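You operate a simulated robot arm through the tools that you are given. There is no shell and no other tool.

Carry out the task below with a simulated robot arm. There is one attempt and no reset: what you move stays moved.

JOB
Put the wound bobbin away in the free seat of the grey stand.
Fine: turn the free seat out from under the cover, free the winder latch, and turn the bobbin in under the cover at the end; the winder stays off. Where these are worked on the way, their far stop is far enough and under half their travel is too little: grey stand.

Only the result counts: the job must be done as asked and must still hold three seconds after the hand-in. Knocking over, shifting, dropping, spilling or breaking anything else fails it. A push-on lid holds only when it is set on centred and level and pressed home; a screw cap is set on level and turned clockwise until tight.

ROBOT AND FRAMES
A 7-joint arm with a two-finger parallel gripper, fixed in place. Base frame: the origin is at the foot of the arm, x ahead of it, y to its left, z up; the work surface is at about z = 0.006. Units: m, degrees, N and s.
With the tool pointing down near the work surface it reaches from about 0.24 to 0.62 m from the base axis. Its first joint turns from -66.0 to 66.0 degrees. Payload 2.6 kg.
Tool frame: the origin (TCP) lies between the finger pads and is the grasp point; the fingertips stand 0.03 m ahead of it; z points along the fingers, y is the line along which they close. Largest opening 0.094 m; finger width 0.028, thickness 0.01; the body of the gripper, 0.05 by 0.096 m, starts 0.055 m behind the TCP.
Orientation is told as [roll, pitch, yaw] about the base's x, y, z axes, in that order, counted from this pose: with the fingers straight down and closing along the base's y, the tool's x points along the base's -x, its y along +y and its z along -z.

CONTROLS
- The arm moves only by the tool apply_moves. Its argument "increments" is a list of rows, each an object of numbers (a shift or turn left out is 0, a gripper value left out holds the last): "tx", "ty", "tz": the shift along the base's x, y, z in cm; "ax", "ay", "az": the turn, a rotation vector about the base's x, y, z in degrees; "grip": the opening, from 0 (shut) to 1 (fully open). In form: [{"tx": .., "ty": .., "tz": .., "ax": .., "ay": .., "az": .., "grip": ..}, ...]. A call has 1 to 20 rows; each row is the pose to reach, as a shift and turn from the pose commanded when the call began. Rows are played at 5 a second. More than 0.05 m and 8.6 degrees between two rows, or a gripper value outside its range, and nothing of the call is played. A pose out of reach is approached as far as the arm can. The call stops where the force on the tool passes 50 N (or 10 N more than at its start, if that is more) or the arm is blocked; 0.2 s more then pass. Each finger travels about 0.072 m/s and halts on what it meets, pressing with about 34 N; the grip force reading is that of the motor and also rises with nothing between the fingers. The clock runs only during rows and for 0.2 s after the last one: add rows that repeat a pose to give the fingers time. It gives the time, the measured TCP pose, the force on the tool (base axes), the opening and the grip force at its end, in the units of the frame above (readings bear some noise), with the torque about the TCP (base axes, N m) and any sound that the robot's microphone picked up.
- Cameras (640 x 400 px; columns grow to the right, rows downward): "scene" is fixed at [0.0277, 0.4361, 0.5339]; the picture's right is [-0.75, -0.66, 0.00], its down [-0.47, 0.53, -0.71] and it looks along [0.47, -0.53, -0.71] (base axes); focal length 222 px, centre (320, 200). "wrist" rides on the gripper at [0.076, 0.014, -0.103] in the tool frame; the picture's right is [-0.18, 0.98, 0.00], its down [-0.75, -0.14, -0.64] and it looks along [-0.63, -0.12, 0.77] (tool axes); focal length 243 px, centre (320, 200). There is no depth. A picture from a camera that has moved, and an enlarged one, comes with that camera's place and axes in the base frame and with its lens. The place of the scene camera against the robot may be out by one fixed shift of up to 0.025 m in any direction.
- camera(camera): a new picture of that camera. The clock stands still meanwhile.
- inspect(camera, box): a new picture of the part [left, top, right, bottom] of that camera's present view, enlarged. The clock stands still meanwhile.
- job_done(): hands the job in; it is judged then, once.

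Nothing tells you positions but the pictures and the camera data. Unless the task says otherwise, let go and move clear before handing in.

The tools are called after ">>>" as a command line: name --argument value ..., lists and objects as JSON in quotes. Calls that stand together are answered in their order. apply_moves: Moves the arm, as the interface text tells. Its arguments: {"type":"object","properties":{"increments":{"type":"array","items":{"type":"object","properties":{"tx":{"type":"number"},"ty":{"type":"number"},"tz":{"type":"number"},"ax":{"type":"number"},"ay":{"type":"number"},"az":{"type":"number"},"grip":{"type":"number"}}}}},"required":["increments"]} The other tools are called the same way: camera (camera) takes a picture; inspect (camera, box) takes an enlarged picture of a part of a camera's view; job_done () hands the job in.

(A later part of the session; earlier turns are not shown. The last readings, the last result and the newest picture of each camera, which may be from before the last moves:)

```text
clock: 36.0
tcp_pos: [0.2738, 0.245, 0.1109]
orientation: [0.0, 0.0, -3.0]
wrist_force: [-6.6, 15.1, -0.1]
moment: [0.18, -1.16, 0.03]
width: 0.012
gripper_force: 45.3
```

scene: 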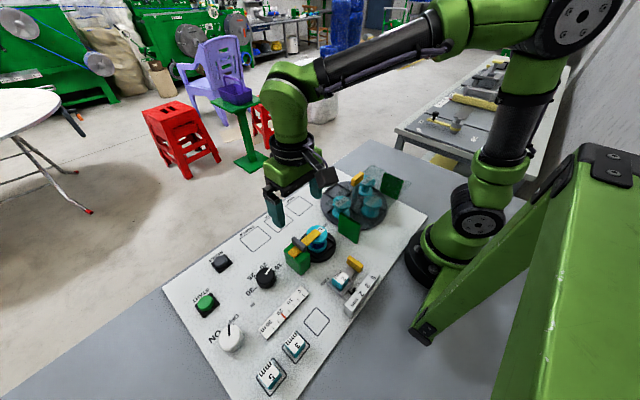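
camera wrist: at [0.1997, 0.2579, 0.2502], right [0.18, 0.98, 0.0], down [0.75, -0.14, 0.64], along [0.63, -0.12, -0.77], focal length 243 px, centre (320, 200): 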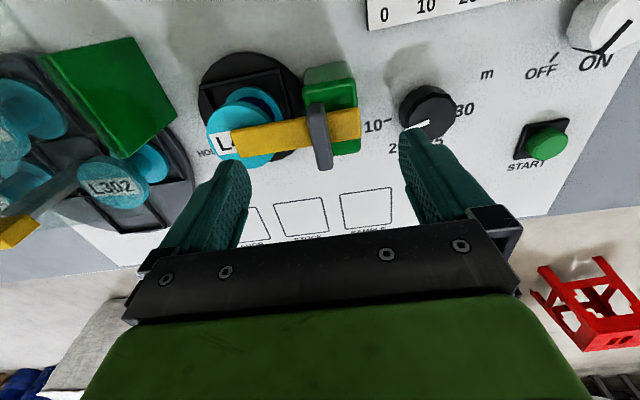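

>>> apply_moves --increments '[{"tx": -0.03, "ty": 0.06, "az": -3}, {"tx": -0.05, "ty": 0.06, "az": -6}, {"tx": -0.07, "ty": 0.06, "az": -9}, {"tx": -0.07, "ty": 0.06, "az": -9}]'

>>> inspect --camera "wrist" --box '[220, 70, 420, 240]'

>>> inspect --camera "scene" --box '[260, 190, 360, 275]'

```text
clock: 37.0
tcp_pos: [0.2741, 0.2436, 0.1106]
orientation: [0.0, 0.0, -12.2]
wrist_force: [-7.8, -4.6, 27.6]
moment: [0.2, 1.08, 0.02]
width: 0.0119
gripper_force: 44.9
```

```text
2.35 times, centred on (320, 155) of wrist
camera zoom: at [0.2033, 0.2747, 0.2121], right [0.39, 0.92, 0.0], down [0.71, -0.3, 0.64], along [0.59, -0.25, -0.77], focal length 571 px, centre (320, 306)
```

zoom: 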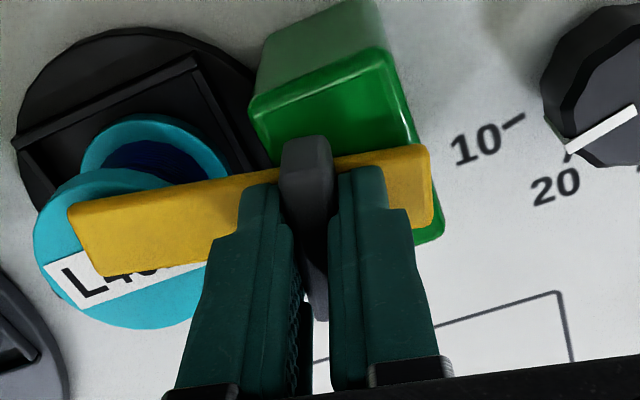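

```text
4.71 times, centred on (310, 232) of scene
camera zoom: at [0.0277, 0.436, 0.534], right [-0.75, -0.66, 0.0], down [-0.47, 0.53, -0.71], along [0.47, -0.53, -0.71], focal length 1042 px, centre (367, 47)
```

zoom: 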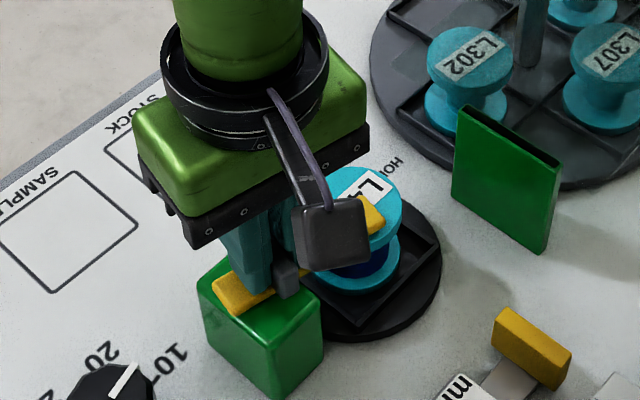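

The bar swings with the fin toward FREE. Continuing in force-trimmed steps.

>>> apply_moves --increments '[{"tx": -0.03, "ty": -0.02, "tz": 0.05, "az": -5}, {"tx": -0.03, "ty": -0.02, "tz": 0.05, "az": -10}, {"tx": -0.03, "ty": -0.02, "tz": 0.05, "az": -15}, {"tx": -0.03, "ty": -0.02, "tz": 0.05, "az": -15}]'

```text
clock: 38.0
tcp_pos: [0.2744, 0.2458, 0.1113]
orientation: [0.0, -0.1, -27.1]
wrist_force: [8.9, -1.8, 4.1]
moment: [0.05, 0.12, -0.01]
width: 0.0118
gripper_force: 44.6
```

>>> apply_moves --increments '[{"tx": 0.03, "az": -5}, {"tx": 0.03, "az": -10}, {"tx": 0.03, "az": -15}, {"tx": 0.03, "az": -20}, {"tx": 0.03, "az": -20}]'

```text
clock: 39.2
tcp_pos: [0.2743, 0.2463, 0.1109]
orientation: [0.2, -0.1, -47.0]
wrist_force: [9.2, 5.1, 9.6]
moment: [-1.07, -0.93, -0.01]
width: 0.0122
gripper_force: 44.7
```

>>> apply_moves --increments '[{"tx": 0.03, "ty": 0.02, "tz": 0.02, "az": -5}, {"tx": 0.03, "ty": 0.02, "tz": 0.02, "az": -10}, {"tx": 0.03, "ty": 0.02, "tz": 0.02, "az": -15}, {"tx": 0.03, "ty": 0.02, "tz": 0.02, "az": -20}, {"tx": 0.03, "ty": 0.02, "tz": 0.02, "az": -20}]'

>>> inspect --camera "scene" --box '[260, 190, 360, 275]'

```text
clock: 40.4
tcp_pos: [0.275, 0.2461, 0.1113]
orientation: [0.0, 0.0, -67.0]
wrist_force: [9.6, 11.8, -1.3]
moment: [0.12, -0.23, 0.0]
width: 0.0119
gripper_force: 44.7
```

```text
4.71 times, centred on (310, 232) of scene
camera zoom: at [0.0277, 0.4361, 0.5339], right [-0.75, -0.66, 0.0], down [-0.47, 0.53, -0.71], along [0.47, -0.53, -0.71], focal length 1042 px, centre (367, 47)
```

zoom: 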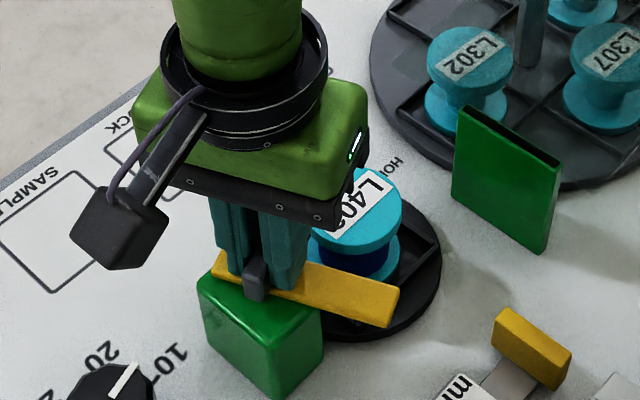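

>>> apply_moves --increments '[{"tx": 0.03, "ty": 0.04, "az": -5}, {"tx": 0.03, "ty": 0.04, "az": -10}, {"tx": 0.03, "ty": 0.04, "az": -15}, {"tx": 0.03, "ty": 0.04, "az": -20}, {"tx": 0.03, "ty": 0.04, "az": -24}, {"tx": 0.03, "ty": 0.04, "az": -24}]'

>>> inspect --camera "scene" --box '[260, 190, 360, 275]'

```text
clock: 41.8
tcp_pos: [0.2747, 0.2463, 0.1097]
orientation: [0.0, -0.1, -90.9]
wrist_force: [10.5, 8.4, -14.8]
moment: [-0.78, -0.22, 0.89]
width: 0.0119
gripper_force: 45.0
```

```text
4.71 times, centred on (310, 232) of scene
camera zoom: at [0.0278, 0.4362, 0.5338], right [-0.75, -0.66, 0.0], down [-0.47, 0.53, -0.71], along [0.47, -0.53, -0.71], focal length 1042 px, centre (367, 47)
```

zoom: 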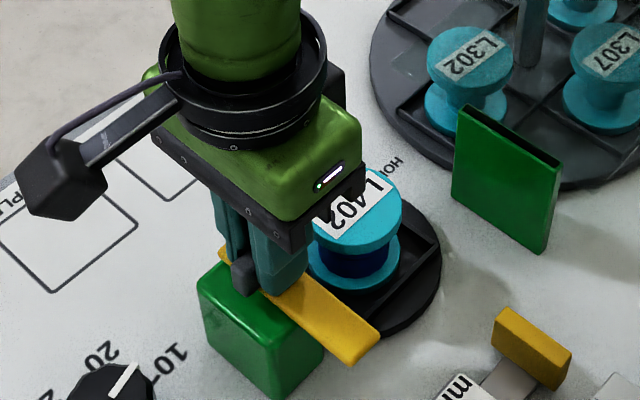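

The moment rose to 0.9 N·m at about −90°, which is the far stop: latch free. I'll release and rise.

>>> apply_moves --increments '[{"grip": 0.15}, {"grip": 0.35}, {"grip": 0.35}, {"grip": 0.35, "tz": 2}, {"grip": 0.4, "tz": 5}, {"grip": 0.4, "tz": 9}, {"grip": 0.4, "tz": 13}]'

>>> inspect --camera "scene" --box '[260, 190, 360, 275]'

>>> camera --camera "wrist"

```text
clock: 43.4
tcp_pos: [0.2747, 0.246, 0.2424]
orientation: [0.0, 0.0, -91.1]
wrist_force: [0.9, -0.2, -0.5]
moment: [0.0, -0.01, 0.0]
width: 0.0375
gripper_force: 0.0
```

```text
4.71 times, centred on (310, 232) of scene
camera zoom: at [0.0277, 0.4361, 0.5339], right [-0.75, -0.66, 0.0], down [-0.47, 0.53, -0.71], along [0.47, -0.53, -0.71], focal length 1042 px, centre (367, 47)
```

zoom: 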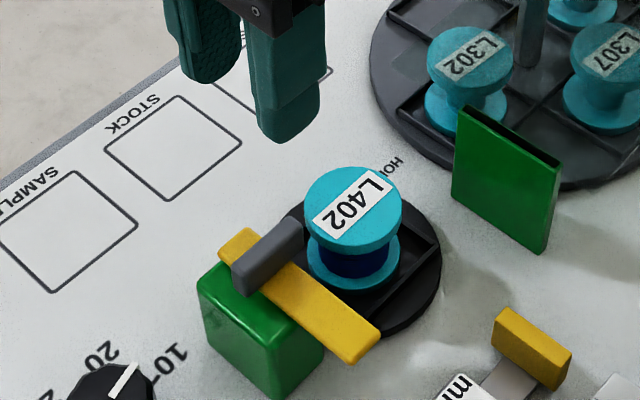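

```text
taken
camera wrist: at [0.2905, 0.3201, 0.3431], right [0.98, -0.2, 0.0], down [-0.15, -0.75, 0.64], along [-0.13, -0.63, -0.77], focal length 243 px, centre (320, 200)
```

wrist: 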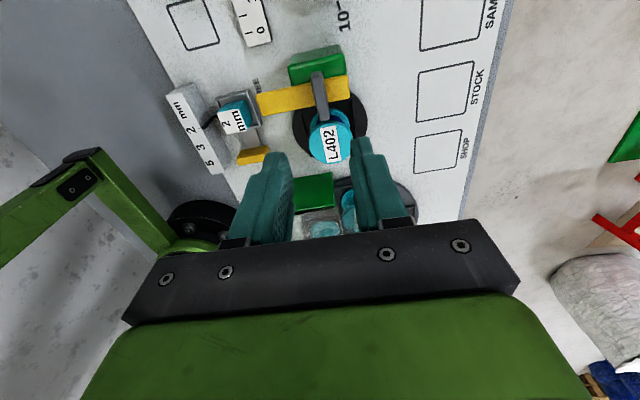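

L402 is freed: the latch points away. Now a precise look at the bobbin.

>>> inspect --camera "wrist" --box '[270, 60, 390, 180]'

>>> inspect --camera "scene" --box '[290, 215, 350, 265]'

>>> inspect --camera "scene" --box '[310, 170, 370, 215]'

```text
3.33 times, centred on (330, 120) of wrist
camera zoom: at [0.2905, 0.3201, 0.3431], right [0.98, -0.2, 0.0], down [-0.15, -0.75, 0.64], along [-0.13, -0.63, -0.77], focal length 809 px, centre (287, 467)
```

zoom: 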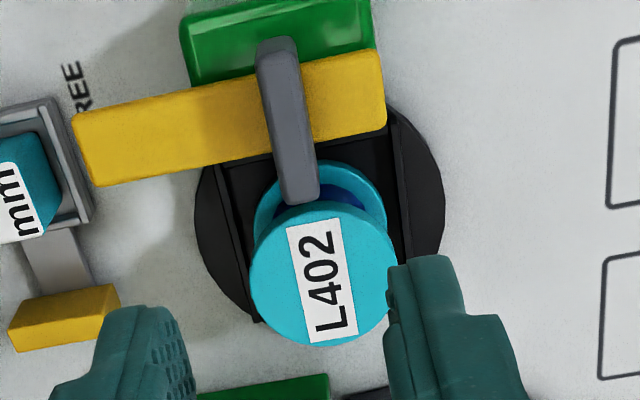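

```text
8.00 times, centred on (320, 240) of scene
camera zoom: at [0.0277, 0.4361, 0.5339], right [-0.75, -0.66, 0.0], down [-0.47, 0.53, -0.71], along [0.47, -0.53, -0.71], focal length 1772 px, centre (320, -120)
```

zoom: 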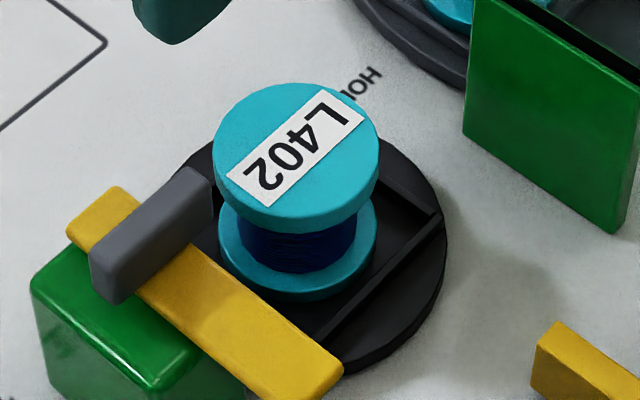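

```text
8.89 times, centred on (340, 192) of scene
camera zoom: at [0.0277, 0.4361, 0.5339], right [-0.75, -0.66, 0.0], down [-0.47, 0.53, -0.71], along [0.47, -0.53, -0.71], focal length 1969 px, centre (142, 267)
```

zoom: 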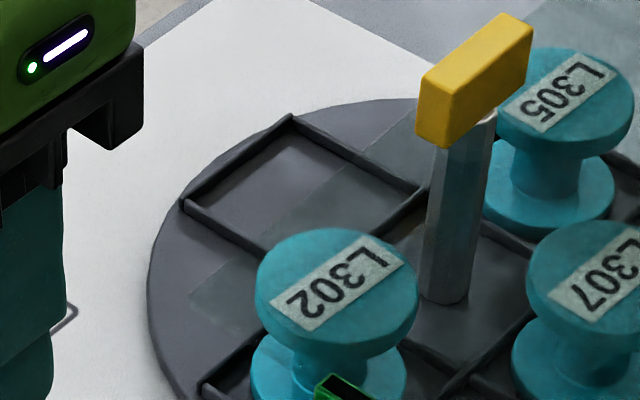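

Bobbin L402 is at about (0.275, 0.1795), top z 0.064, diameter ~0.054. I'll hover over it with the fingers closing along x, opened wide, and check.

>>> apply_moves --increments '[{"ty": -3, "az": 0.9, "grip": 0.85}, {"ty": -6.65, "az": 0.9, "grip": 0.85}, {"ty": -6.65, "tz": -5, "az": 0.9, "grip": 0.85}, {"ty": -6.65, "tz": -10, "az": 0.9, "grip": 0.85}, {"ty": -6.65, "tz": -12.5, "az": 0.9, "grip": 0.85}, {"ty": -6.65, "tz": -12.5, "az": 0.9, "grip": 0.85}]'

>>> camera --camera "wrist"

>>> inspect --camera "scene" --box '[270, 180, 370, 275]'

```text
clock: 44.8
tcp_pos: [0.2734, 0.1762, 0.1163]
orientation: [0.1, 0.0, -90.1]
wrist_force: [0.8, 0.6, 0.1]
moment: [0.01, -0.01, 0.01]
width: 0.08
gripper_force: 0.0
```

```text
taken
camera wrist: at [0.2888, 0.2524, 0.2174], right [0.98, -0.19, 0.0], down [-0.14, -0.75, 0.64], along [-0.12, -0.63, -0.77], focal length 243 px, centre (320, 200)
```

wrist: 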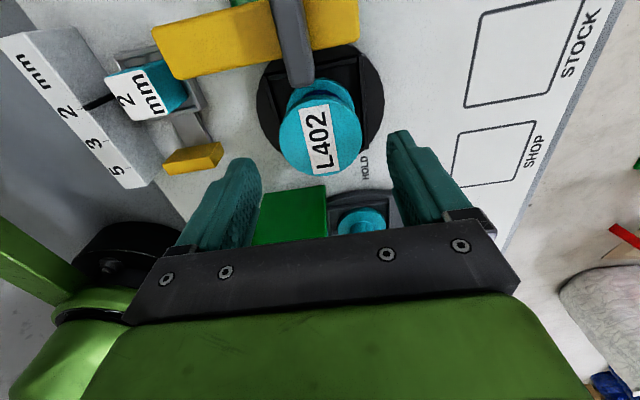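

```text
4.21 times, centred on (320, 228) of scene
camera zoom: at [0.0277, 0.4361, 0.5339], right [-0.75, -0.66, 0.0], down [-0.47, 0.53, -0.71], along [0.47, -0.53, -0.71], focal length 933 px, centre (320, 84)
```

zoom: 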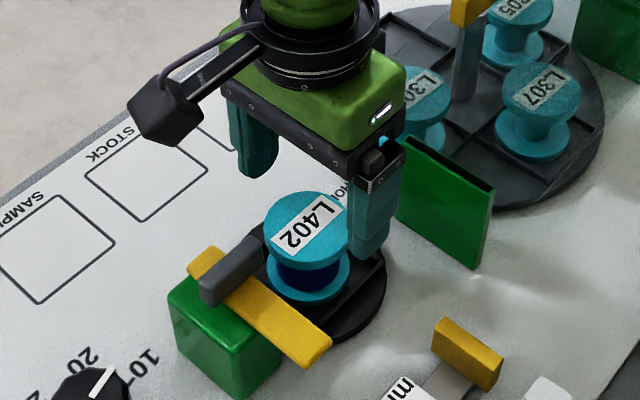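

>>> apply_moves --increments '[{"tx": 0.1, "ty": 0.35, "tz": 0}, {"tx": 0.1, "ty": 0.35, "tz": -2}, {"tx": 0.1, "ty": 0.35, "tz": -3.5}, {"tx": 0.1, "ty": 0.35, "tz": -4.6}, {"tx": 0.1, "ty": 0.35, "tz": -5.2}, {"tx": 0.1, "ty": 0.35, "tz": -5.2}]'

>>> camera --camera "wrist"

>>> inspect --camera "scene" --box '[270, 180, 370, 275]'

```text
clock: 46.2
tcp_pos: [0.2742, 0.1833, 0.0637]
orientation: [0.0, 0.0, -90.1]
wrist_force: [0.4, 0.1, -0.1]
moment: [0.0, -0.02, 0.0]
width: 0.0795
gripper_force: 0.0
```

```text
taken
camera wrist: at [0.2891, 0.2584, 0.1654], right [0.98, -0.19, 0.0], down [-0.14, -0.75, 0.64], along [-0.12, -0.63, -0.77], focal length 243 px, centre (320, 200)
```

wrist: 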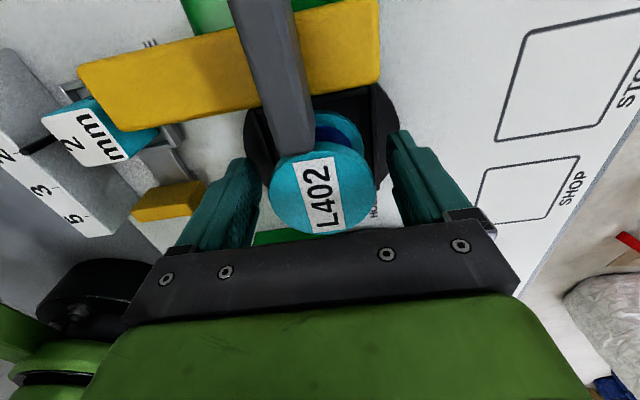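

```text
4.21 times, centred on (320, 228) of scene
camera zoom: at [0.0277, 0.4361, 0.5339], right [-0.75, -0.66, 0.0], down [-0.47, 0.53, -0.71], along [0.47, -0.53, -0.71], focal length 933 px, centre (320, 84)
```

zoom: 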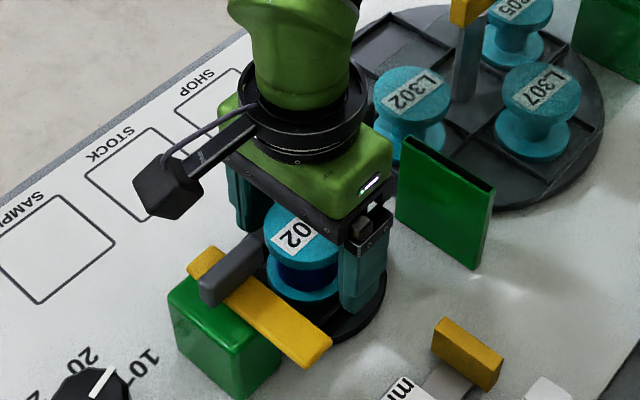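

The bobbin sits centred between the fingers. Closing.

>>> apply_moves --increments '[{"ty": -0.1, "tz": -0.1, "grip": 0.65}, {"ty": -0.1, "tz": -0.1, "grip": 0.55}, {"ty": -0.1, "tz": -0.1, "grip": 0.4}, {"ty": -0.1, "tz": -0.1, "grip": 0.3}, {"ty": -0.1, "tz": -0.1, "grip": 0.3}]'

```text
clock: 47.4
tcp_pos: [0.2743, 0.1813, 0.064]
orientation: [0.0, 0.0, -90.0]
wrist_force: [-1.6, 0.3, 3.8]
moment: [0.02, 0.02, -0.01]
width: 0.0553
gripper_force: 34.2
```

>>> apply_moves --increments '[{"tz": 0.5, "grip": 0.3}, {"tz": 1.5}, {"tz": 3}, {"tz": 5}, {"tz": 7}, {"tz": 7}]'

>>> inspect --camera "scene" --box '[270, 160, 370, 275]'

>>> camera --camera "wrist"

```text
clock: 48.8
tcp_pos: [0.2764, 0.1803, 0.1325]
orientation: [0.0, 0.1, -90.2]
wrist_force: [-0.1, 0.5, -1.4]
moment: [-0.01, 0.01, 0.01]
width: 0.0551
gripper_force: 33.5
```

```text
3.48 times, centred on (320, 218) of scene
camera zoom: at [0.0277, 0.4361, 0.5339], right [-0.75, -0.66, 0.0], down [-0.47, 0.53, -0.71], along [0.47, -0.53, -0.71], focal length 770 px, centre (320, 139)
```

zoom: 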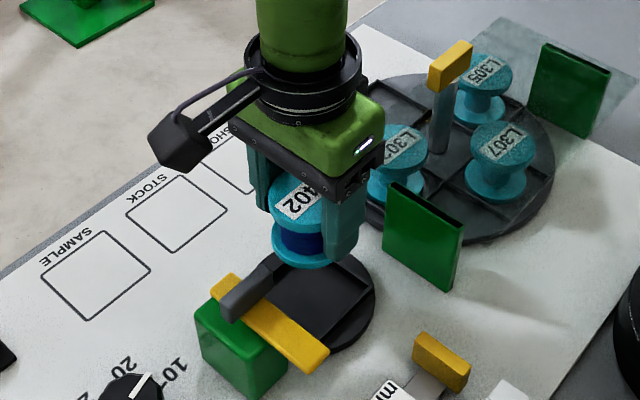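

```text
taken
camera wrist: at [0.2914, 0.2568, 0.2341], right [0.98, -0.19, 0.0], down [-0.14, -0.75, 0.64], along [-0.12, -0.63, -0.77], focal length 243 px, centre (320, 200)
```

wrist: 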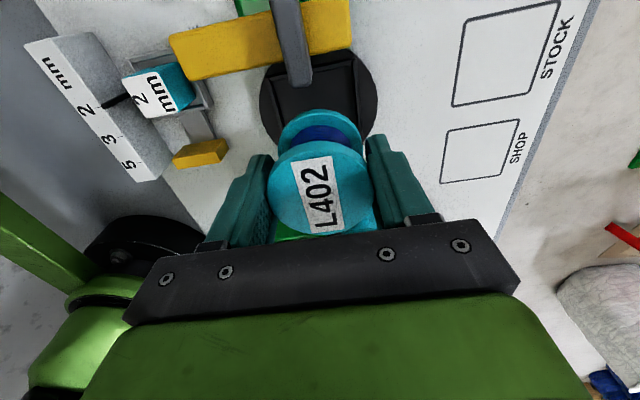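

Bobbin L402 is lifted cleanly. I'll raise it and carry it over the free seat, turning to yaw 180 so the camera stays clear of the handle.

>>> apply_moves --increments '[{"tz": 4}, {"tz": 8}, {"tz": 10, "tx": 1, "ty": -1, "az": -8.2}, {"tz": 10, "tx": 2, "ty": -3, "az": -16.4}, {"tz": 10, "tx": 3, "ty": -5, "az": -24.6}, {"tz": 10, "tx": 4, "ty": -7, "az": -32.8}, {"tz": 10, "tx": 5, "ty": -9, "az": -41}, {"tz": 10, "tx": 6, "ty": -11, "az": -49.2}, {"tz": 10, "tx": 7, "ty": -13, "az": -57.4}, {"tz": 10, "tx": 8, "ty": -15, "az": -65.6}, {"tz": 10, "tx": 8.5, "ty": -17, "az": -73.8}, {"tz": 10, "tx": 8.5, "ty": -19, "az": -82}, {"tz": 10, "tx": 8.5, "ty": -20.8, "az": -90}, {"tz": 10, "tx": 8.5, "ty": -20.8, "az": -90}]'

>>> camera --camera "wrist"

>>> inspect --camera "wrist" --box '[220, 20, 420, 150]'

>>> camera --camera "scene"

```text
clock: 51.8
tcp_pos: [0.3606, -0.0261, 0.2313]
orientation: [0.0, 0.0, 179.8]
wrist_force: [-0.1, -0.7, -1.7]
moment: [-0.01, 0.05, -0.02]
width: 0.0554
gripper_force: 34.0
```

```text
taken
camera wrist: at [0.4371, -0.0423, 0.3331], right [-0.19, -0.98, 0.0], down [-0.75, 0.14, 0.64], along [-0.63, 0.12, -0.77], focal length 243 px, centre (320, 200)
```

wrist: 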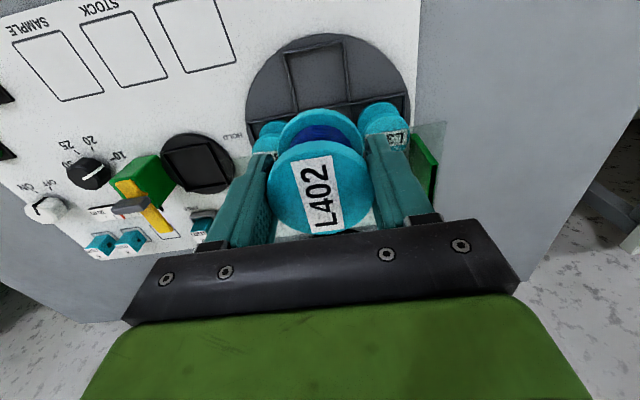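

```text
3.08 times, centred on (320, 85) of wrist
camera zoom: at [0.4371, -0.0423, 0.3331], right [-0.19, -0.98, 0.0], down [-0.75, 0.14, 0.64], along [-0.63, 0.12, -0.77], focal length 746 px, centre (320, 554)
```

zoom: 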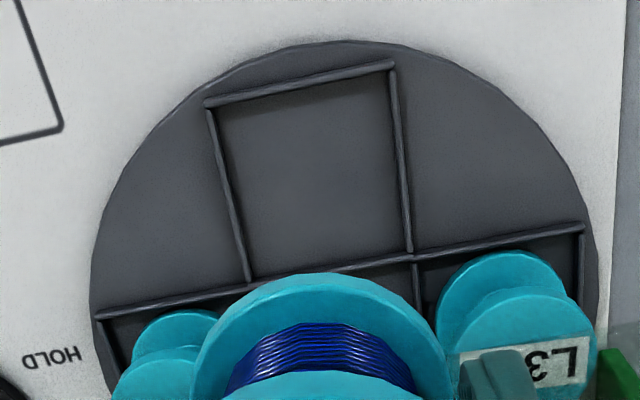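

```text
taken
```

scene: 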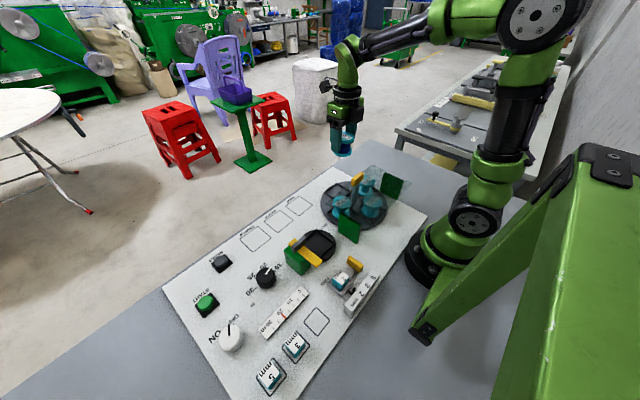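

The free seat's rim centres at about (0.3645, −0.0265). I'll lower the bobbin to just above it and check alignment.

>>> apply_moves --increments '[{"tx": 0.35, "ty": -0.05, "tz": -3}, {"tx": 0.35, "ty": -0.05, "tz": -7}, {"tx": 0.35, "ty": -0.05, "tz": -11}, {"tx": 0.35, "ty": -0.05, "tz": -13.5}, {"tx": 0.35, "ty": -0.05, "tz": -13.5}]'

>>> camera --camera "wrist"

>>> inspect --camera "wrist" --box '[230, 30, 410, 200]'

>>> inspect --camera "scene" --box '[310, 130, 400, 220]'

```text
clock: 53.0
tcp_pos: [0.3631, -0.0247, 0.097]
orientation: [0.0, 0.0, 179.9]
wrist_force: [-0.3, -0.7, -1.9]
moment: [0.01, 0.01, 0.0]
width: 0.0551
gripper_force: 34.1
```

```text
taken
camera wrist: at [0.44, -0.0413, 0.1983], right [-0.19, -0.98, 0.0], down [-0.75, 0.14, 0.64], along [-0.63, 0.12, -0.77], focal length 243 px, centre (320, 200)
```

wrist: 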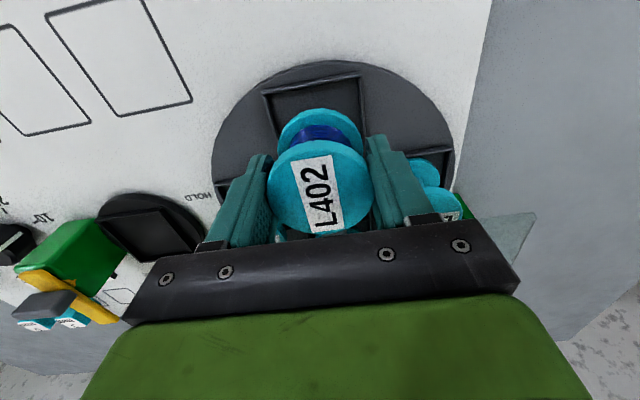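

```text
2.35 times, centred on (320, 115) of wrist
camera zoom: at [0.44, -0.0413, 0.1983], right [-0.19, -0.98, 0.0], down [-0.75, 0.14, 0.64], along [-0.63, 0.12, -0.77], focal length 571 px, centre (320, 400)
```

zoom: 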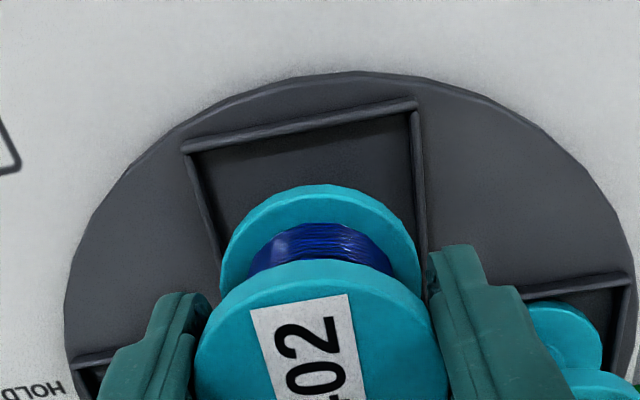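

```text
4.44 times, centred on (355, 175) of scene
camera zoom: at [0.0277, 0.4361, 0.5339], right [-0.75, -0.66, 0.0], down [-0.47, 0.53, -0.71], along [0.47, -0.53, -0.71], focal length 984 px, centre (164, 311)
```

zoom: 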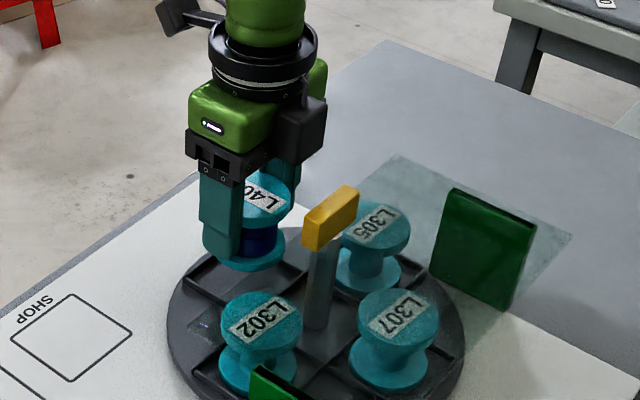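

Bobbin and seat agree within about a millimetre. Lowering slowly while watching force.

>>> apply_moves --increments '[{"tx": 0.05, "tz": -0.8}, {"tx": 0.05, "tz": -1.5}, {"tx": 0.05, "tz": -2}, {"tx": 0.05, "tz": -2.4}, {"tx": 0.05, "tz": -2.4}]'

>>> inspect --camera "wrist" --box '[230, 30, 410, 200]'

>>> inspect --camera "scene" --box '[310, 140, 380, 215]'

```text
clock: 54.2
tcp_pos: [0.3645, -0.0267, 0.074]
orientation: [0.1, 0.0, 179.9]
wrist_force: [-0.4, -0.3, -2.6]
moment: [-0.02, 0.01, 0.0]
width: 0.0552
gripper_force: 33.7
```

```text
2.35 times, centred on (320, 115) of wrist
camera zoom: at [0.4412, -0.0411, 0.1751], right [-0.19, -0.98, 0.0], down [-0.75, 0.14, 0.64], along [-0.63, 0.12, -0.77], focal length 571 px, centre (320, 400)
```

zoom: 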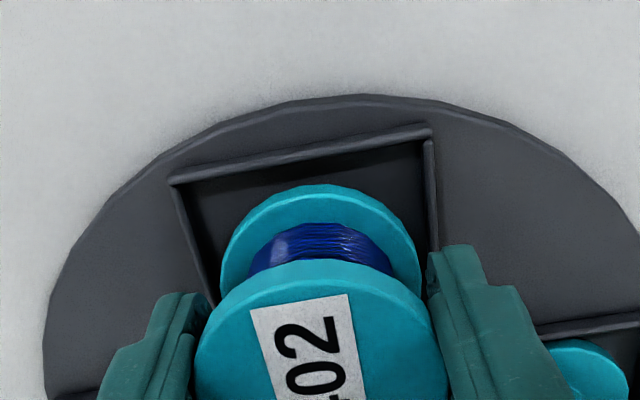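

```text
5.33 times, centred on (345, 178) of scene
camera zoom: at [0.0277, 0.4361, 0.5339], right [-0.75, -0.66, 0.0], down [-0.47, 0.53, -0.71], along [0.47, -0.53, -0.71], focal length 1181 px, centre (187, 320)
```

zoom: 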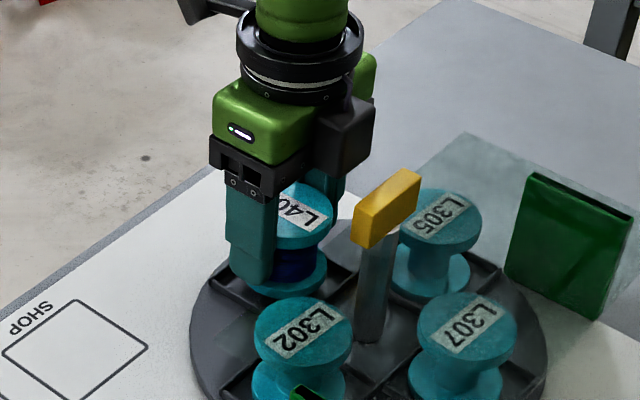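

>>> apply_moves --increments '[{"ty": 0.08, "tz": -0.2}, {"ty": 0.08, "tz": -0.4}, {"ty": 0.08, "tz": -0.6}, {"ty": 0.08, "tz": -0.6}]'

>>> inspect --camera "wrist" --box '[230, 30, 410, 200]'

```text
clock: 55.2
tcp_pos: [0.364, -0.0242, 0.0678]
orientation: [0.1, 0.0, 179.9]
wrist_force: [-0.1, 0.7, -2.0]
moment: [0.0, 0.03, -0.01]
width: 0.0553
gripper_force: 33.8
```

```text
2.35 times, centred on (320, 115) of wrist
camera zoom: at [0.4412, -0.0406, 0.1692], right [-0.19, -0.98, 0.0], down [-0.75, 0.14, 0.64], along [-0.63, 0.12, -0.77], focal length 571 px, centre (320, 400)
```

zoom: 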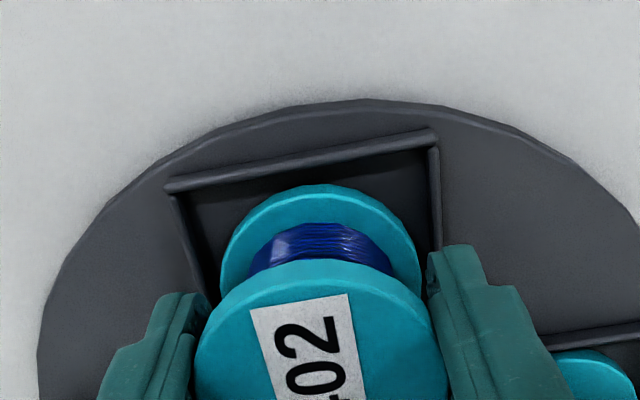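

>>> apply_moves --increments '[{"tz": -0.1}, {"tz": -0.2}, {"tz": -0.3}, {"tz": -0.3}]'

```text
clock: 56.2
tcp_pos: [0.3651, -0.0254, 0.0652]
orientation: [0.0, 0.0, 179.9]
wrist_force: [0.3, 0.8, -1.6]
moment: [0.01, 0.02, 0.03]
width: 0.0552
gripper_force: 34.7
```

>>> apply_moves --increments '[{"tz": -0.1}, {"tz": -0.15}, {"tz": -0.15}]'

>>> inspect --camera "wrist" --box '[230, 30, 410, 200]'

>>> inspect --camera "scene" --box '[310, 140, 380, 215]'

```text
clock: 57.0
tcp_pos: [0.3633, -0.0255, 0.0614]
orientation: [0.0, 0.0, 179.9]
wrist_force: [-0.2, 0.7, -1.6]
moment: [-0.02, -0.01, 0.0]
width: 0.0552
gripper_force: 34.2
```

```text
2.35 times, centred on (320, 115) of wrist
camera zoom: at [0.4411, -0.0412, 0.165], right [-0.19, -0.98, 0.0], down [-0.75, 0.14, 0.64], along [-0.63, 0.12, -0.77], focal length 571 px, centre (320, 400)
```

zoom: 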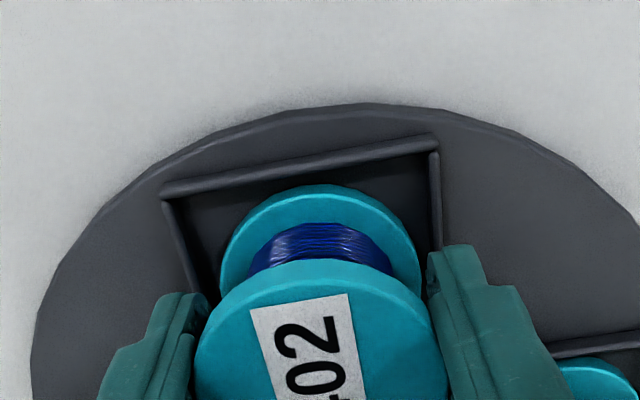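

```text
5.33 times, centred on (345, 178) of scene
camera zoom: at [0.0277, 0.4361, 0.5339], right [-0.75, -0.66, 0.0], down [-0.47, 0.53, -0.71], along [0.47, -0.53, -0.71], focal length 1181 px, centre (187, 320)
```

zoom: 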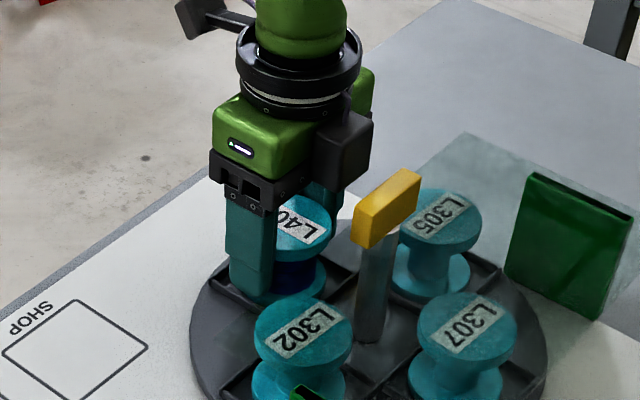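

>>> apply_moves --increments '[{"tz": -0.1}, {"tz": -0.2}, {"tz": -0.2}]'

>>> apply_moves --increments '[{"tz": -0.1}, {"tz": -0.2}, {"tz": -0.2}]'

```text
clock: 57.8
tcp_pos: [0.3653, -0.0275, 0.0624]
orientation: [0.0, 0.3, 179.9]
wrist_force: [-7.4, 2.9, 28.3]
moment: [0.01, 0.17, -0.11]
width: 0.0553
gripper_force: 34.7
```

```text
clock: 58.6
tcp_pos: [0.3654, -0.0268, 0.0587]
orientation: [0.0, 0.1, 179.9]
wrist_force: [-5.7, -1.1, 26.9]
moment: [-0.03, 0.01, 0.13]
width: 0.0557
gripper_force: 33.9
```

The bobbin has touched down. I'll check that it's inside the rim before releasing.

>>> inspect --camera "wrist" --box '[230, 30, 410, 200]'

>>> inspect --camera "scene" --box '[320, 165, 370, 215]'

```text
2.35 times, centred on (320, 115) of wrist
camera zoom: at [0.442, -0.0413, 0.1615], right [-0.19, -0.98, 0.0], down [-0.75, 0.14, 0.64], along [-0.63, 0.12, -0.77], focal length 571 px, centre (320, 400)
```

zoom: 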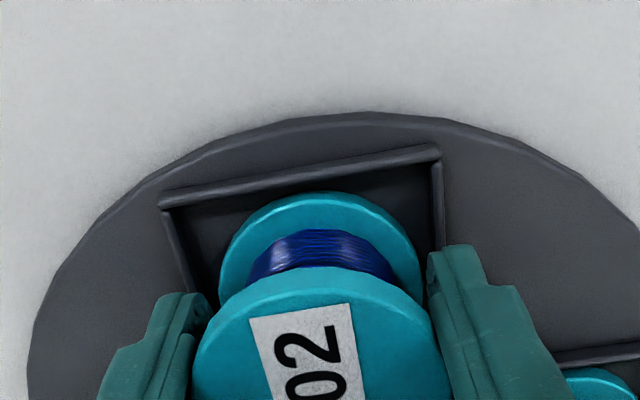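

```text
8.00 times, centred on (345, 190) of scene
camera zoom: at [0.0276, 0.4361, 0.5339], right [-0.75, -0.66, 0.0], down [-0.47, 0.53, -0.71], along [0.47, -0.53, -0.71], focal length 1772 px, centre (120, 280)
```

zoom: 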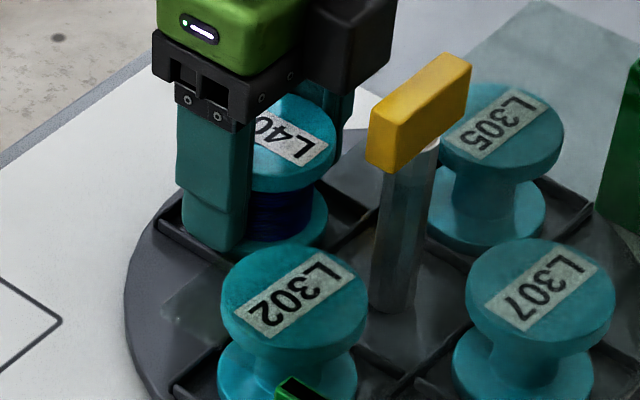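

>>> apply_moves --increments '[{"tz": 0.1}, {"tz": 0.1, "grip": 0.65}, {"tz": 0.1, "grip": 0.8}, {"tz": 0.1, "grip": 0.8}, {"tz": 1, "grip": 0.8}, {"tz": 3, "grip": 0.8}, {"tz": 6, "grip": 0.8}, {"tz": 10, "grip": 0.8}, {"tz": 14, "grip": 0.8}, {"tz": 14, "grip": 0.8}]'

>>> inspect --camera "wrist" --box '[220, 20, 420, 150]'

>>> inspect --camera "scene" --box '[310, 160, 400, 230]'

```text
clock: 60.8
tcp_pos: [0.3657, -0.029, 0.1998]
orientation: [0.1, -0.1, 180.0]
wrist_force: [-0.1, 0.1, -0.2]
moment: [0.0, 0.01, 0.01]
width: 0.0751
gripper_force: 0.1
```

```text
3.08 times, centred on (320, 85) of wrist
camera zoom: at [0.4421, -0.0433, 0.3013], right [-0.19, -0.98, 0.0], down [-0.75, 0.14, 0.64], along [-0.63, 0.12, -0.77], focal length 746 px, centre (320, 554)
```

zoom: 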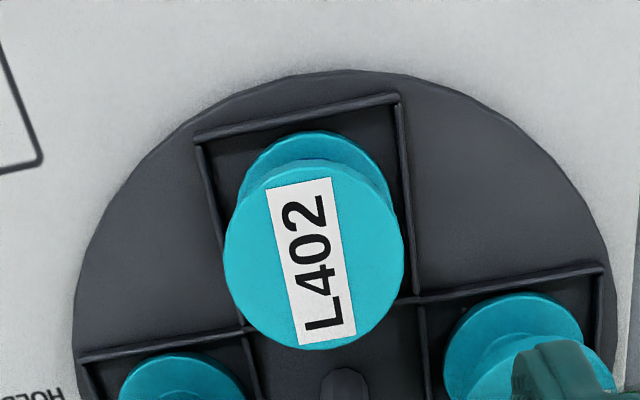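

```text
5.71 times, centred on (355, 195) of scene
camera zoom: at [0.0277, 0.4361, 0.5339], right [-0.75, -0.66, 0.0], down [-0.47, 0.53, -0.71], along [0.47, -0.53, -0.71], focal length 1266 px, centre (120, 229)
```

zoom: 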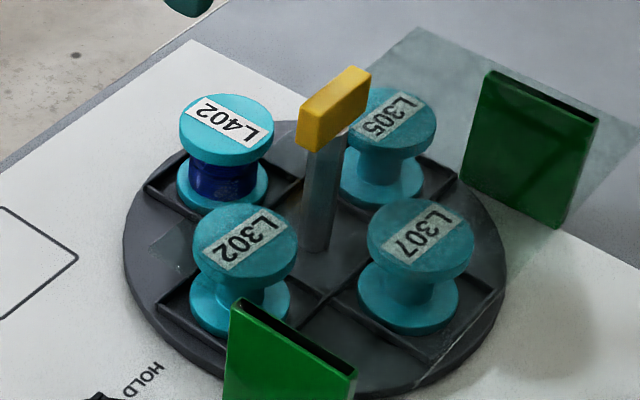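

>>> inspect --camera "scene" --box '[328, 170, 363, 200]'

>>> inspect --camera "scene" --box '[336, 190, 390, 225]'

```text
13.33 times, centred on (346, 185) of scene
camera zoom: at [0.0277, 0.4361, 0.5339], right [-0.75, -0.66, 0.0], down [-0.47, 0.53, -0.71], along [0.47, -0.53, -0.71], focal length 2953 px, centre (-20, 400)
```

zoom: 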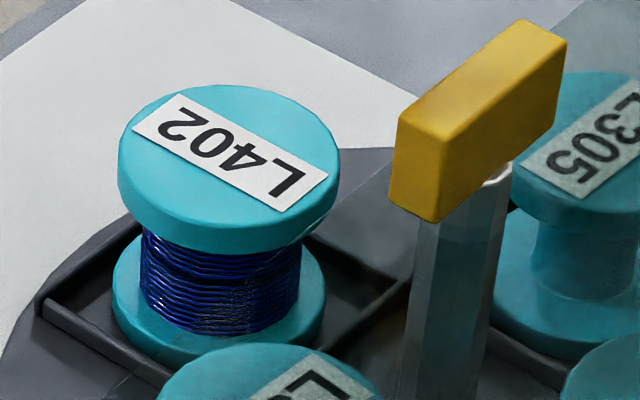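

```text
11.43 times, centred on (363, 208) of scene
camera zoom: at [0.0277, 0.4361, 0.5339], right [-0.75, -0.66, 0.0], down [-0.47, 0.53, -0.71], along [0.47, -0.53, -0.71], focal length 2531 px, centre (-171, 114)
```

zoom: 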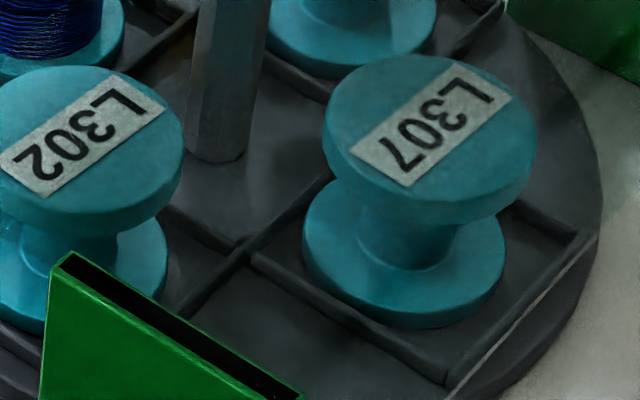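

L402 sits level in the free seat. Now I unwind the wrist up high to yaw +90 to grip the turntable handle for the return turn.

>>> apply_moves --increments '[{"tz": 4}, {"tz": 6, "az": 8.5}, {"tz": 6, "az": 17}, {"tz": 6, "az": 25.5}, {"tz": 6, "az": 34}, {"tz": 6, "az": 42.5}, {"tz": 6, "az": 51}, {"tz": 6, "az": 59.5}, {"tz": 6, "az": 68}, {"tz": 6, "az": 76.5}, {"tz": 6, "az": 85}, {"tz": 6, "az": 93.5}, {"tz": 6, "az": 102}, {"tz": 6, "az": 110.5}, {"tz": 6, "az": 119}, {"tz": 6, "az": 127.5}, {"tz": 6, "az": 136}, {"tz": 6, "az": 144.5}, {"tz": 6, "az": 153}, {"tz": 6, "az": 153}]'

>>> apply_moves --increments '[{"az": 8.5}, {"az": 17}, {"az": 25.5, "tx": -1}, {"az": 34, "tx": -2}, {"az": 42.5, "tx": -3}, {"az": 51, "tx": -4}, {"az": 59.5, "tx": -5}, {"az": 68, "tx": -6}, {"az": 76.5, "tx": -7}, {"az": 85, "tx": -7}, {"az": 93.5, "tx": -7}, {"az": 102, "tx": -7}, {"az": 110.5, "tx": -7}, {"az": 117, "tx": -7}, {"az": 117, "tx": -7}]'

>>> camera --camera "wrist"

```text
clock: 65.0
tcp_pos: [0.3645, -0.0254, 0.2596]
orientation: [-0.1, 0.1, -27.0]
wrist_force: [-0.5, -0.1, 0.5]
moment: [0.0, -0.01, -0.01]
width: 0.0753
gripper_force: 0.1
```

```text
clock: 68.2
tcp_pos: [0.295, -0.0252, 0.2596]
orientation: [0.0, -0.1, 90.1]
wrist_force: [0.0, 0.5, 0.7]
moment: [0.01, 0.04, 0.01]
width: 0.075
gripper_force: 0.1
```

```text
taken
camera wrist: at [0.281, -0.1028, 0.3607], right [-0.98, 0.18, 0.0], down [0.14, 0.75, 0.64], along [0.12, 0.63, -0.77], focal length 243 px, centre (320, 200)
```

wrist: 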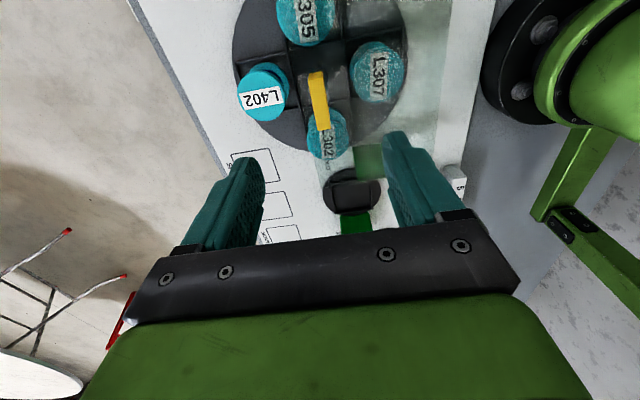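

>>> apply_moves --increments '[{"tx": 0.05, "tz": -4}, {"tx": 0.05, "tz": -8}, {"tx": 0.05, "tz": -11}, {"tx": 0.05, "tz": -12.6}, {"tx": 0.05, "tz": -12.6, "grip": 0.35}, {"tx": 0.05, "tz": -12.6, "grip": 0.25}, {"tx": 0.05, "tz": -12.6, "grip": 0.25}]'

>>> apply_moves --increments '[{"grip": 0.1}, {"grip": 0.0}, {"grip": 0.0}, {"grip": 0.0}]'

```text
clock: 69.8
tcp_pos: [0.2937, -0.0263, 0.1312]
orientation: [0.0, 0.0, 89.9]
wrist_force: [0.4, -0.1, -0.2]
moment: [-0.04, 0.01, -0.04]
width: 0.0236
gripper_force: 0.0
```

```text
clock: 70.8
tcp_pos: [0.2948, -0.0267, 0.1322]
orientation: [-0.2, 0.0, 90.0]
wrist_force: [19.5, 1.1, -10.4]
moment: [0.04, -0.45, -0.05]
width: 0.0193
gripper_force: 45.1
```

Handle gripped. Turning clockwise back under the cover in trimmed steps.

>>> apply_moves --increments '[{"tx": 0.08, "tz": -0.02}, {"tx": 0.08, "tz": -0.02, "az": -4}, {"tx": 0.08, "tz": -0.02, "az": -8}, {"tx": 0.08, "tz": -0.02, "az": -12}, {"tx": 0.08, "tz": -0.02, "az": -16}, {"tx": 0.08, "tz": -0.02, "az": -16}]'

```text
clock: 72.2
tcp_pos: [0.2949, -0.0249, 0.1322]
orientation: [0.2, 0.1, 73.7]
wrist_force: [-3.9, 3.9, 10.6]
moment: [-0.17, 0.17, -0.03]
width: 0.0194
gripper_force: 44.9
```

>>> apply_moves --increments '[{"tx": -0.01, "ty": 0.02, "tz": 0.02, "az": -5}, {"tx": -0.01, "ty": 0.02, "tz": 0.02, "az": -10}, {"tx": -0.01, "ty": 0.02, "tz": 0.02, "az": -15}, {"tx": -0.01, "ty": 0.02, "tz": 0.02, "az": -20}, {"tx": -0.01, "ty": 0.02, "tz": 0.02, "az": -24}, {"tx": -0.01, "ty": 0.02, "tz": 0.02, "az": -24}]'

>>> inspect --camera "scene" --box '[310, 160, 400, 230]'

```text
clock: 73.6
tcp_pos: [0.2941, -0.0256, 0.1327]
orientation: [0.2, 0.2, 49.8]
wrist_force: [-17.5, 2.7, -2.1]
moment: [0.14, 0.41, 0.0]
width: 0.0194
gripper_force: 45.3
```

```text
5.71 times, centred on (355, 195) of scene
camera zoom: at [0.0277, 0.4361, 0.5339], right [-0.75, -0.66, 0.0], down [-0.47, 0.53, -0.71], along [0.47, -0.53, -0.71], focal length 1266 px, centre (120, 229)
```

zoom: 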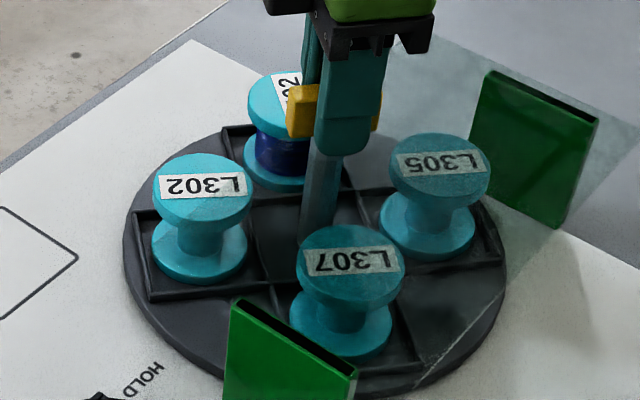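

>>> apply_moves --increments '[{"tx": -0.08, "ty": 0.01, "az": -5}, {"tx": -0.08, "ty": 0.01, "az": -10}, {"tx": -0.08, "ty": 0.01, "az": -15}, {"tx": -0.08, "ty": 0.01, "az": -20}, {"tx": -0.08, "ty": 0.01, "az": -25}, {"tx": -0.08, "ty": 0.01, "az": -25}]'

```text
clock: 75.0
tcp_pos: [0.2941, -0.0249, 0.1333]
orientation: [0.1, 0.1, 24.8]
wrist_force: [-15.8, -1.0, -1.1]
moment: [0.04, 0.17, -0.04]
width: 0.0197
gripper_force: 45.2
```

>>> apply_moves --increments '[{"tx": -0.07, "az": -5}, {"tx": -0.07, "az": -10}, {"tx": -0.07, "az": -15}, {"tx": -0.07, "az": -20}, {"tx": -0.07, "az": -25}, {"tx": -0.07, "az": -25}]'

```text
clock: 76.4
tcp_pos: [0.2941, -0.0253, 0.1329]
orientation: [0.0, 0.0, -0.1]
wrist_force: [-0.2, 3.8, -25.9]
moment: [0.21, -0.7, 0.01]
width: 0.0193
gripper_force: 44.5
```

>>> apply_moves --increments '[{"ty": 0.02, "tz": -0.05, "az": -5}, {"ty": 0.02, "tz": -0.05, "az": -10}, {"ty": 0.02, "tz": -0.05, "az": -15}, {"ty": 0.02, "tz": -0.05, "az": -20}, {"ty": 0.02, "tz": -0.05, "az": -25}, {"ty": 0.02, "tz": -0.05, "az": -25}]'

>>> inspect --camera "scene" --box '[310, 160, 400, 230]'

```text
clock: 77.8
tcp_pos: [0.2947, -0.0247, 0.1323]
orientation: [0.2, 0.2, -25.1]
wrist_force: [-3.0, 14.6, -6.3]
moment: [0.92, 1.26, -0.02]
width: 0.0197
gripper_force: 44.6
```

```text
5.71 times, centred on (355, 195) of scene
camera zoom: at [0.0278, 0.4361, 0.5339], right [-0.75, -0.66, 0.0], down [-0.47, 0.53, -0.71], along [0.47, -0.53, -0.71], focal length 1266 px, centre (120, 229)
```

zoom: 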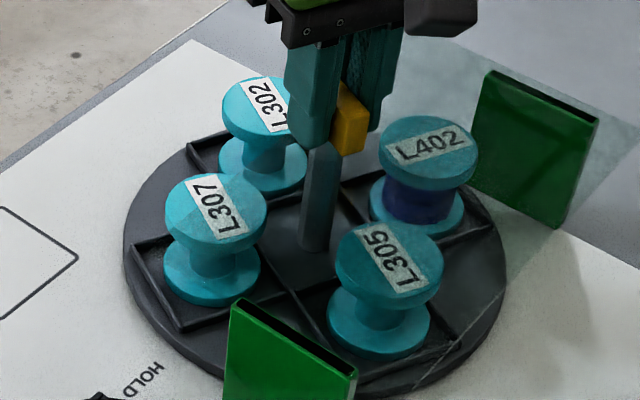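

>>> apply_moves --increments '[{"tx": -0.01, "ty": 0.07, "az": -5}, {"tx": -0.01, "ty": 0.07, "az": -10}, {"tx": -0.01, "ty": 0.07, "az": -15}, {"tx": -0.01, "ty": 0.07, "az": -20}, {"tx": -0.01, "ty": 0.07, "az": -25}, {"tx": -0.01, "ty": 0.07, "az": -25}]'

```text
clock: 79.2
tcp_pos: [0.2949, -0.0247, 0.1321]
orientation: [0.1, -0.1, -50.1]
wrist_force: [4.0, 12.1, -12.3]
moment: [0.12, -0.17, -0.03]
width: 0.0198
gripper_force: 45.3
```

>>> apply_moves --increments '[{"tx": 0.02, "ty": 0.05, "tz": -0.02, "az": -5}, {"tx": 0.02, "ty": 0.05, "tz": -0.02, "az": -10}, {"tx": 0.02, "ty": 0.05, "tz": -0.02, "az": -15}, {"tx": 0.02, "ty": 0.05, "tz": -0.02, "az": -20}, {"tx": 0.02, "ty": 0.05, "tz": -0.02, "az": -25}, {"tx": 0.02, "ty": 0.05, "tz": -0.02, "az": -25}]'

```text
clock: 80.6
tcp_pos: [0.2946, -0.0245, 0.1325]
orientation: [0.0, 0.0, -75.2]
wrist_force: [17.7, 8.2, -24.6]
moment: [0.31, -0.32, -0.02]
width: 0.0197
gripper_force: 44.8
```

>>> apply_moves --increments '[{"tx": 0.07, "ty": 0.03, "tz": -0.05, "az": -3}, {"tx": 0.07, "ty": 0.03, "tz": -0.05, "az": -6}, {"tx": 0.07, "ty": 0.03, "tz": -0.05, "az": -9}, {"tx": 0.07, "ty": 0.03, "tz": -0.05, "az": -12}, {"tx": 0.07, "ty": 0.03, "tz": -0.05, "az": -15}, {"tx": 0.07, "ty": 0.03, "tz": -0.05, "az": -15}]'

>>> inspect --camera "scene" --box '[310, 160, 400, 230]'

```text
clock: 82.0
tcp_pos: [0.2945, -0.0239, 0.1313]
orientation: [0.0, 0.0, -90.4]
wrist_force: [-17.7, -2.5, 35.6]
moment: [-0.06, 0.57, -0.03]
width: 0.0197
gripper_force: 45.4
```

```text
5.71 times, centred on (355, 195) of scene
camera zoom: at [0.0276, 0.4361, 0.5339], right [-0.75, -0.66, 0.0], down [-0.47, 0.53, -0.71], along [0.47, -0.53, -0.71], focal length 1266 px, centre (120, 229)
```

zoom: 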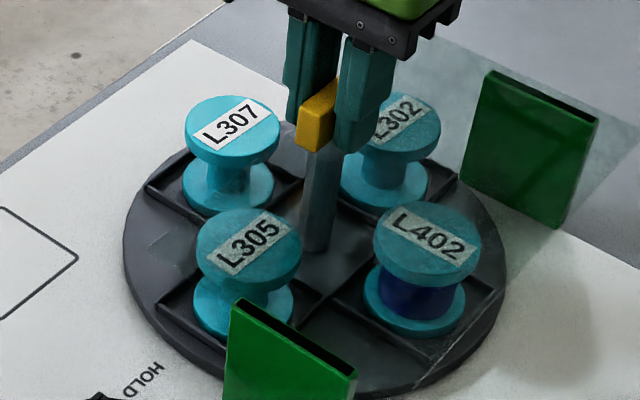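

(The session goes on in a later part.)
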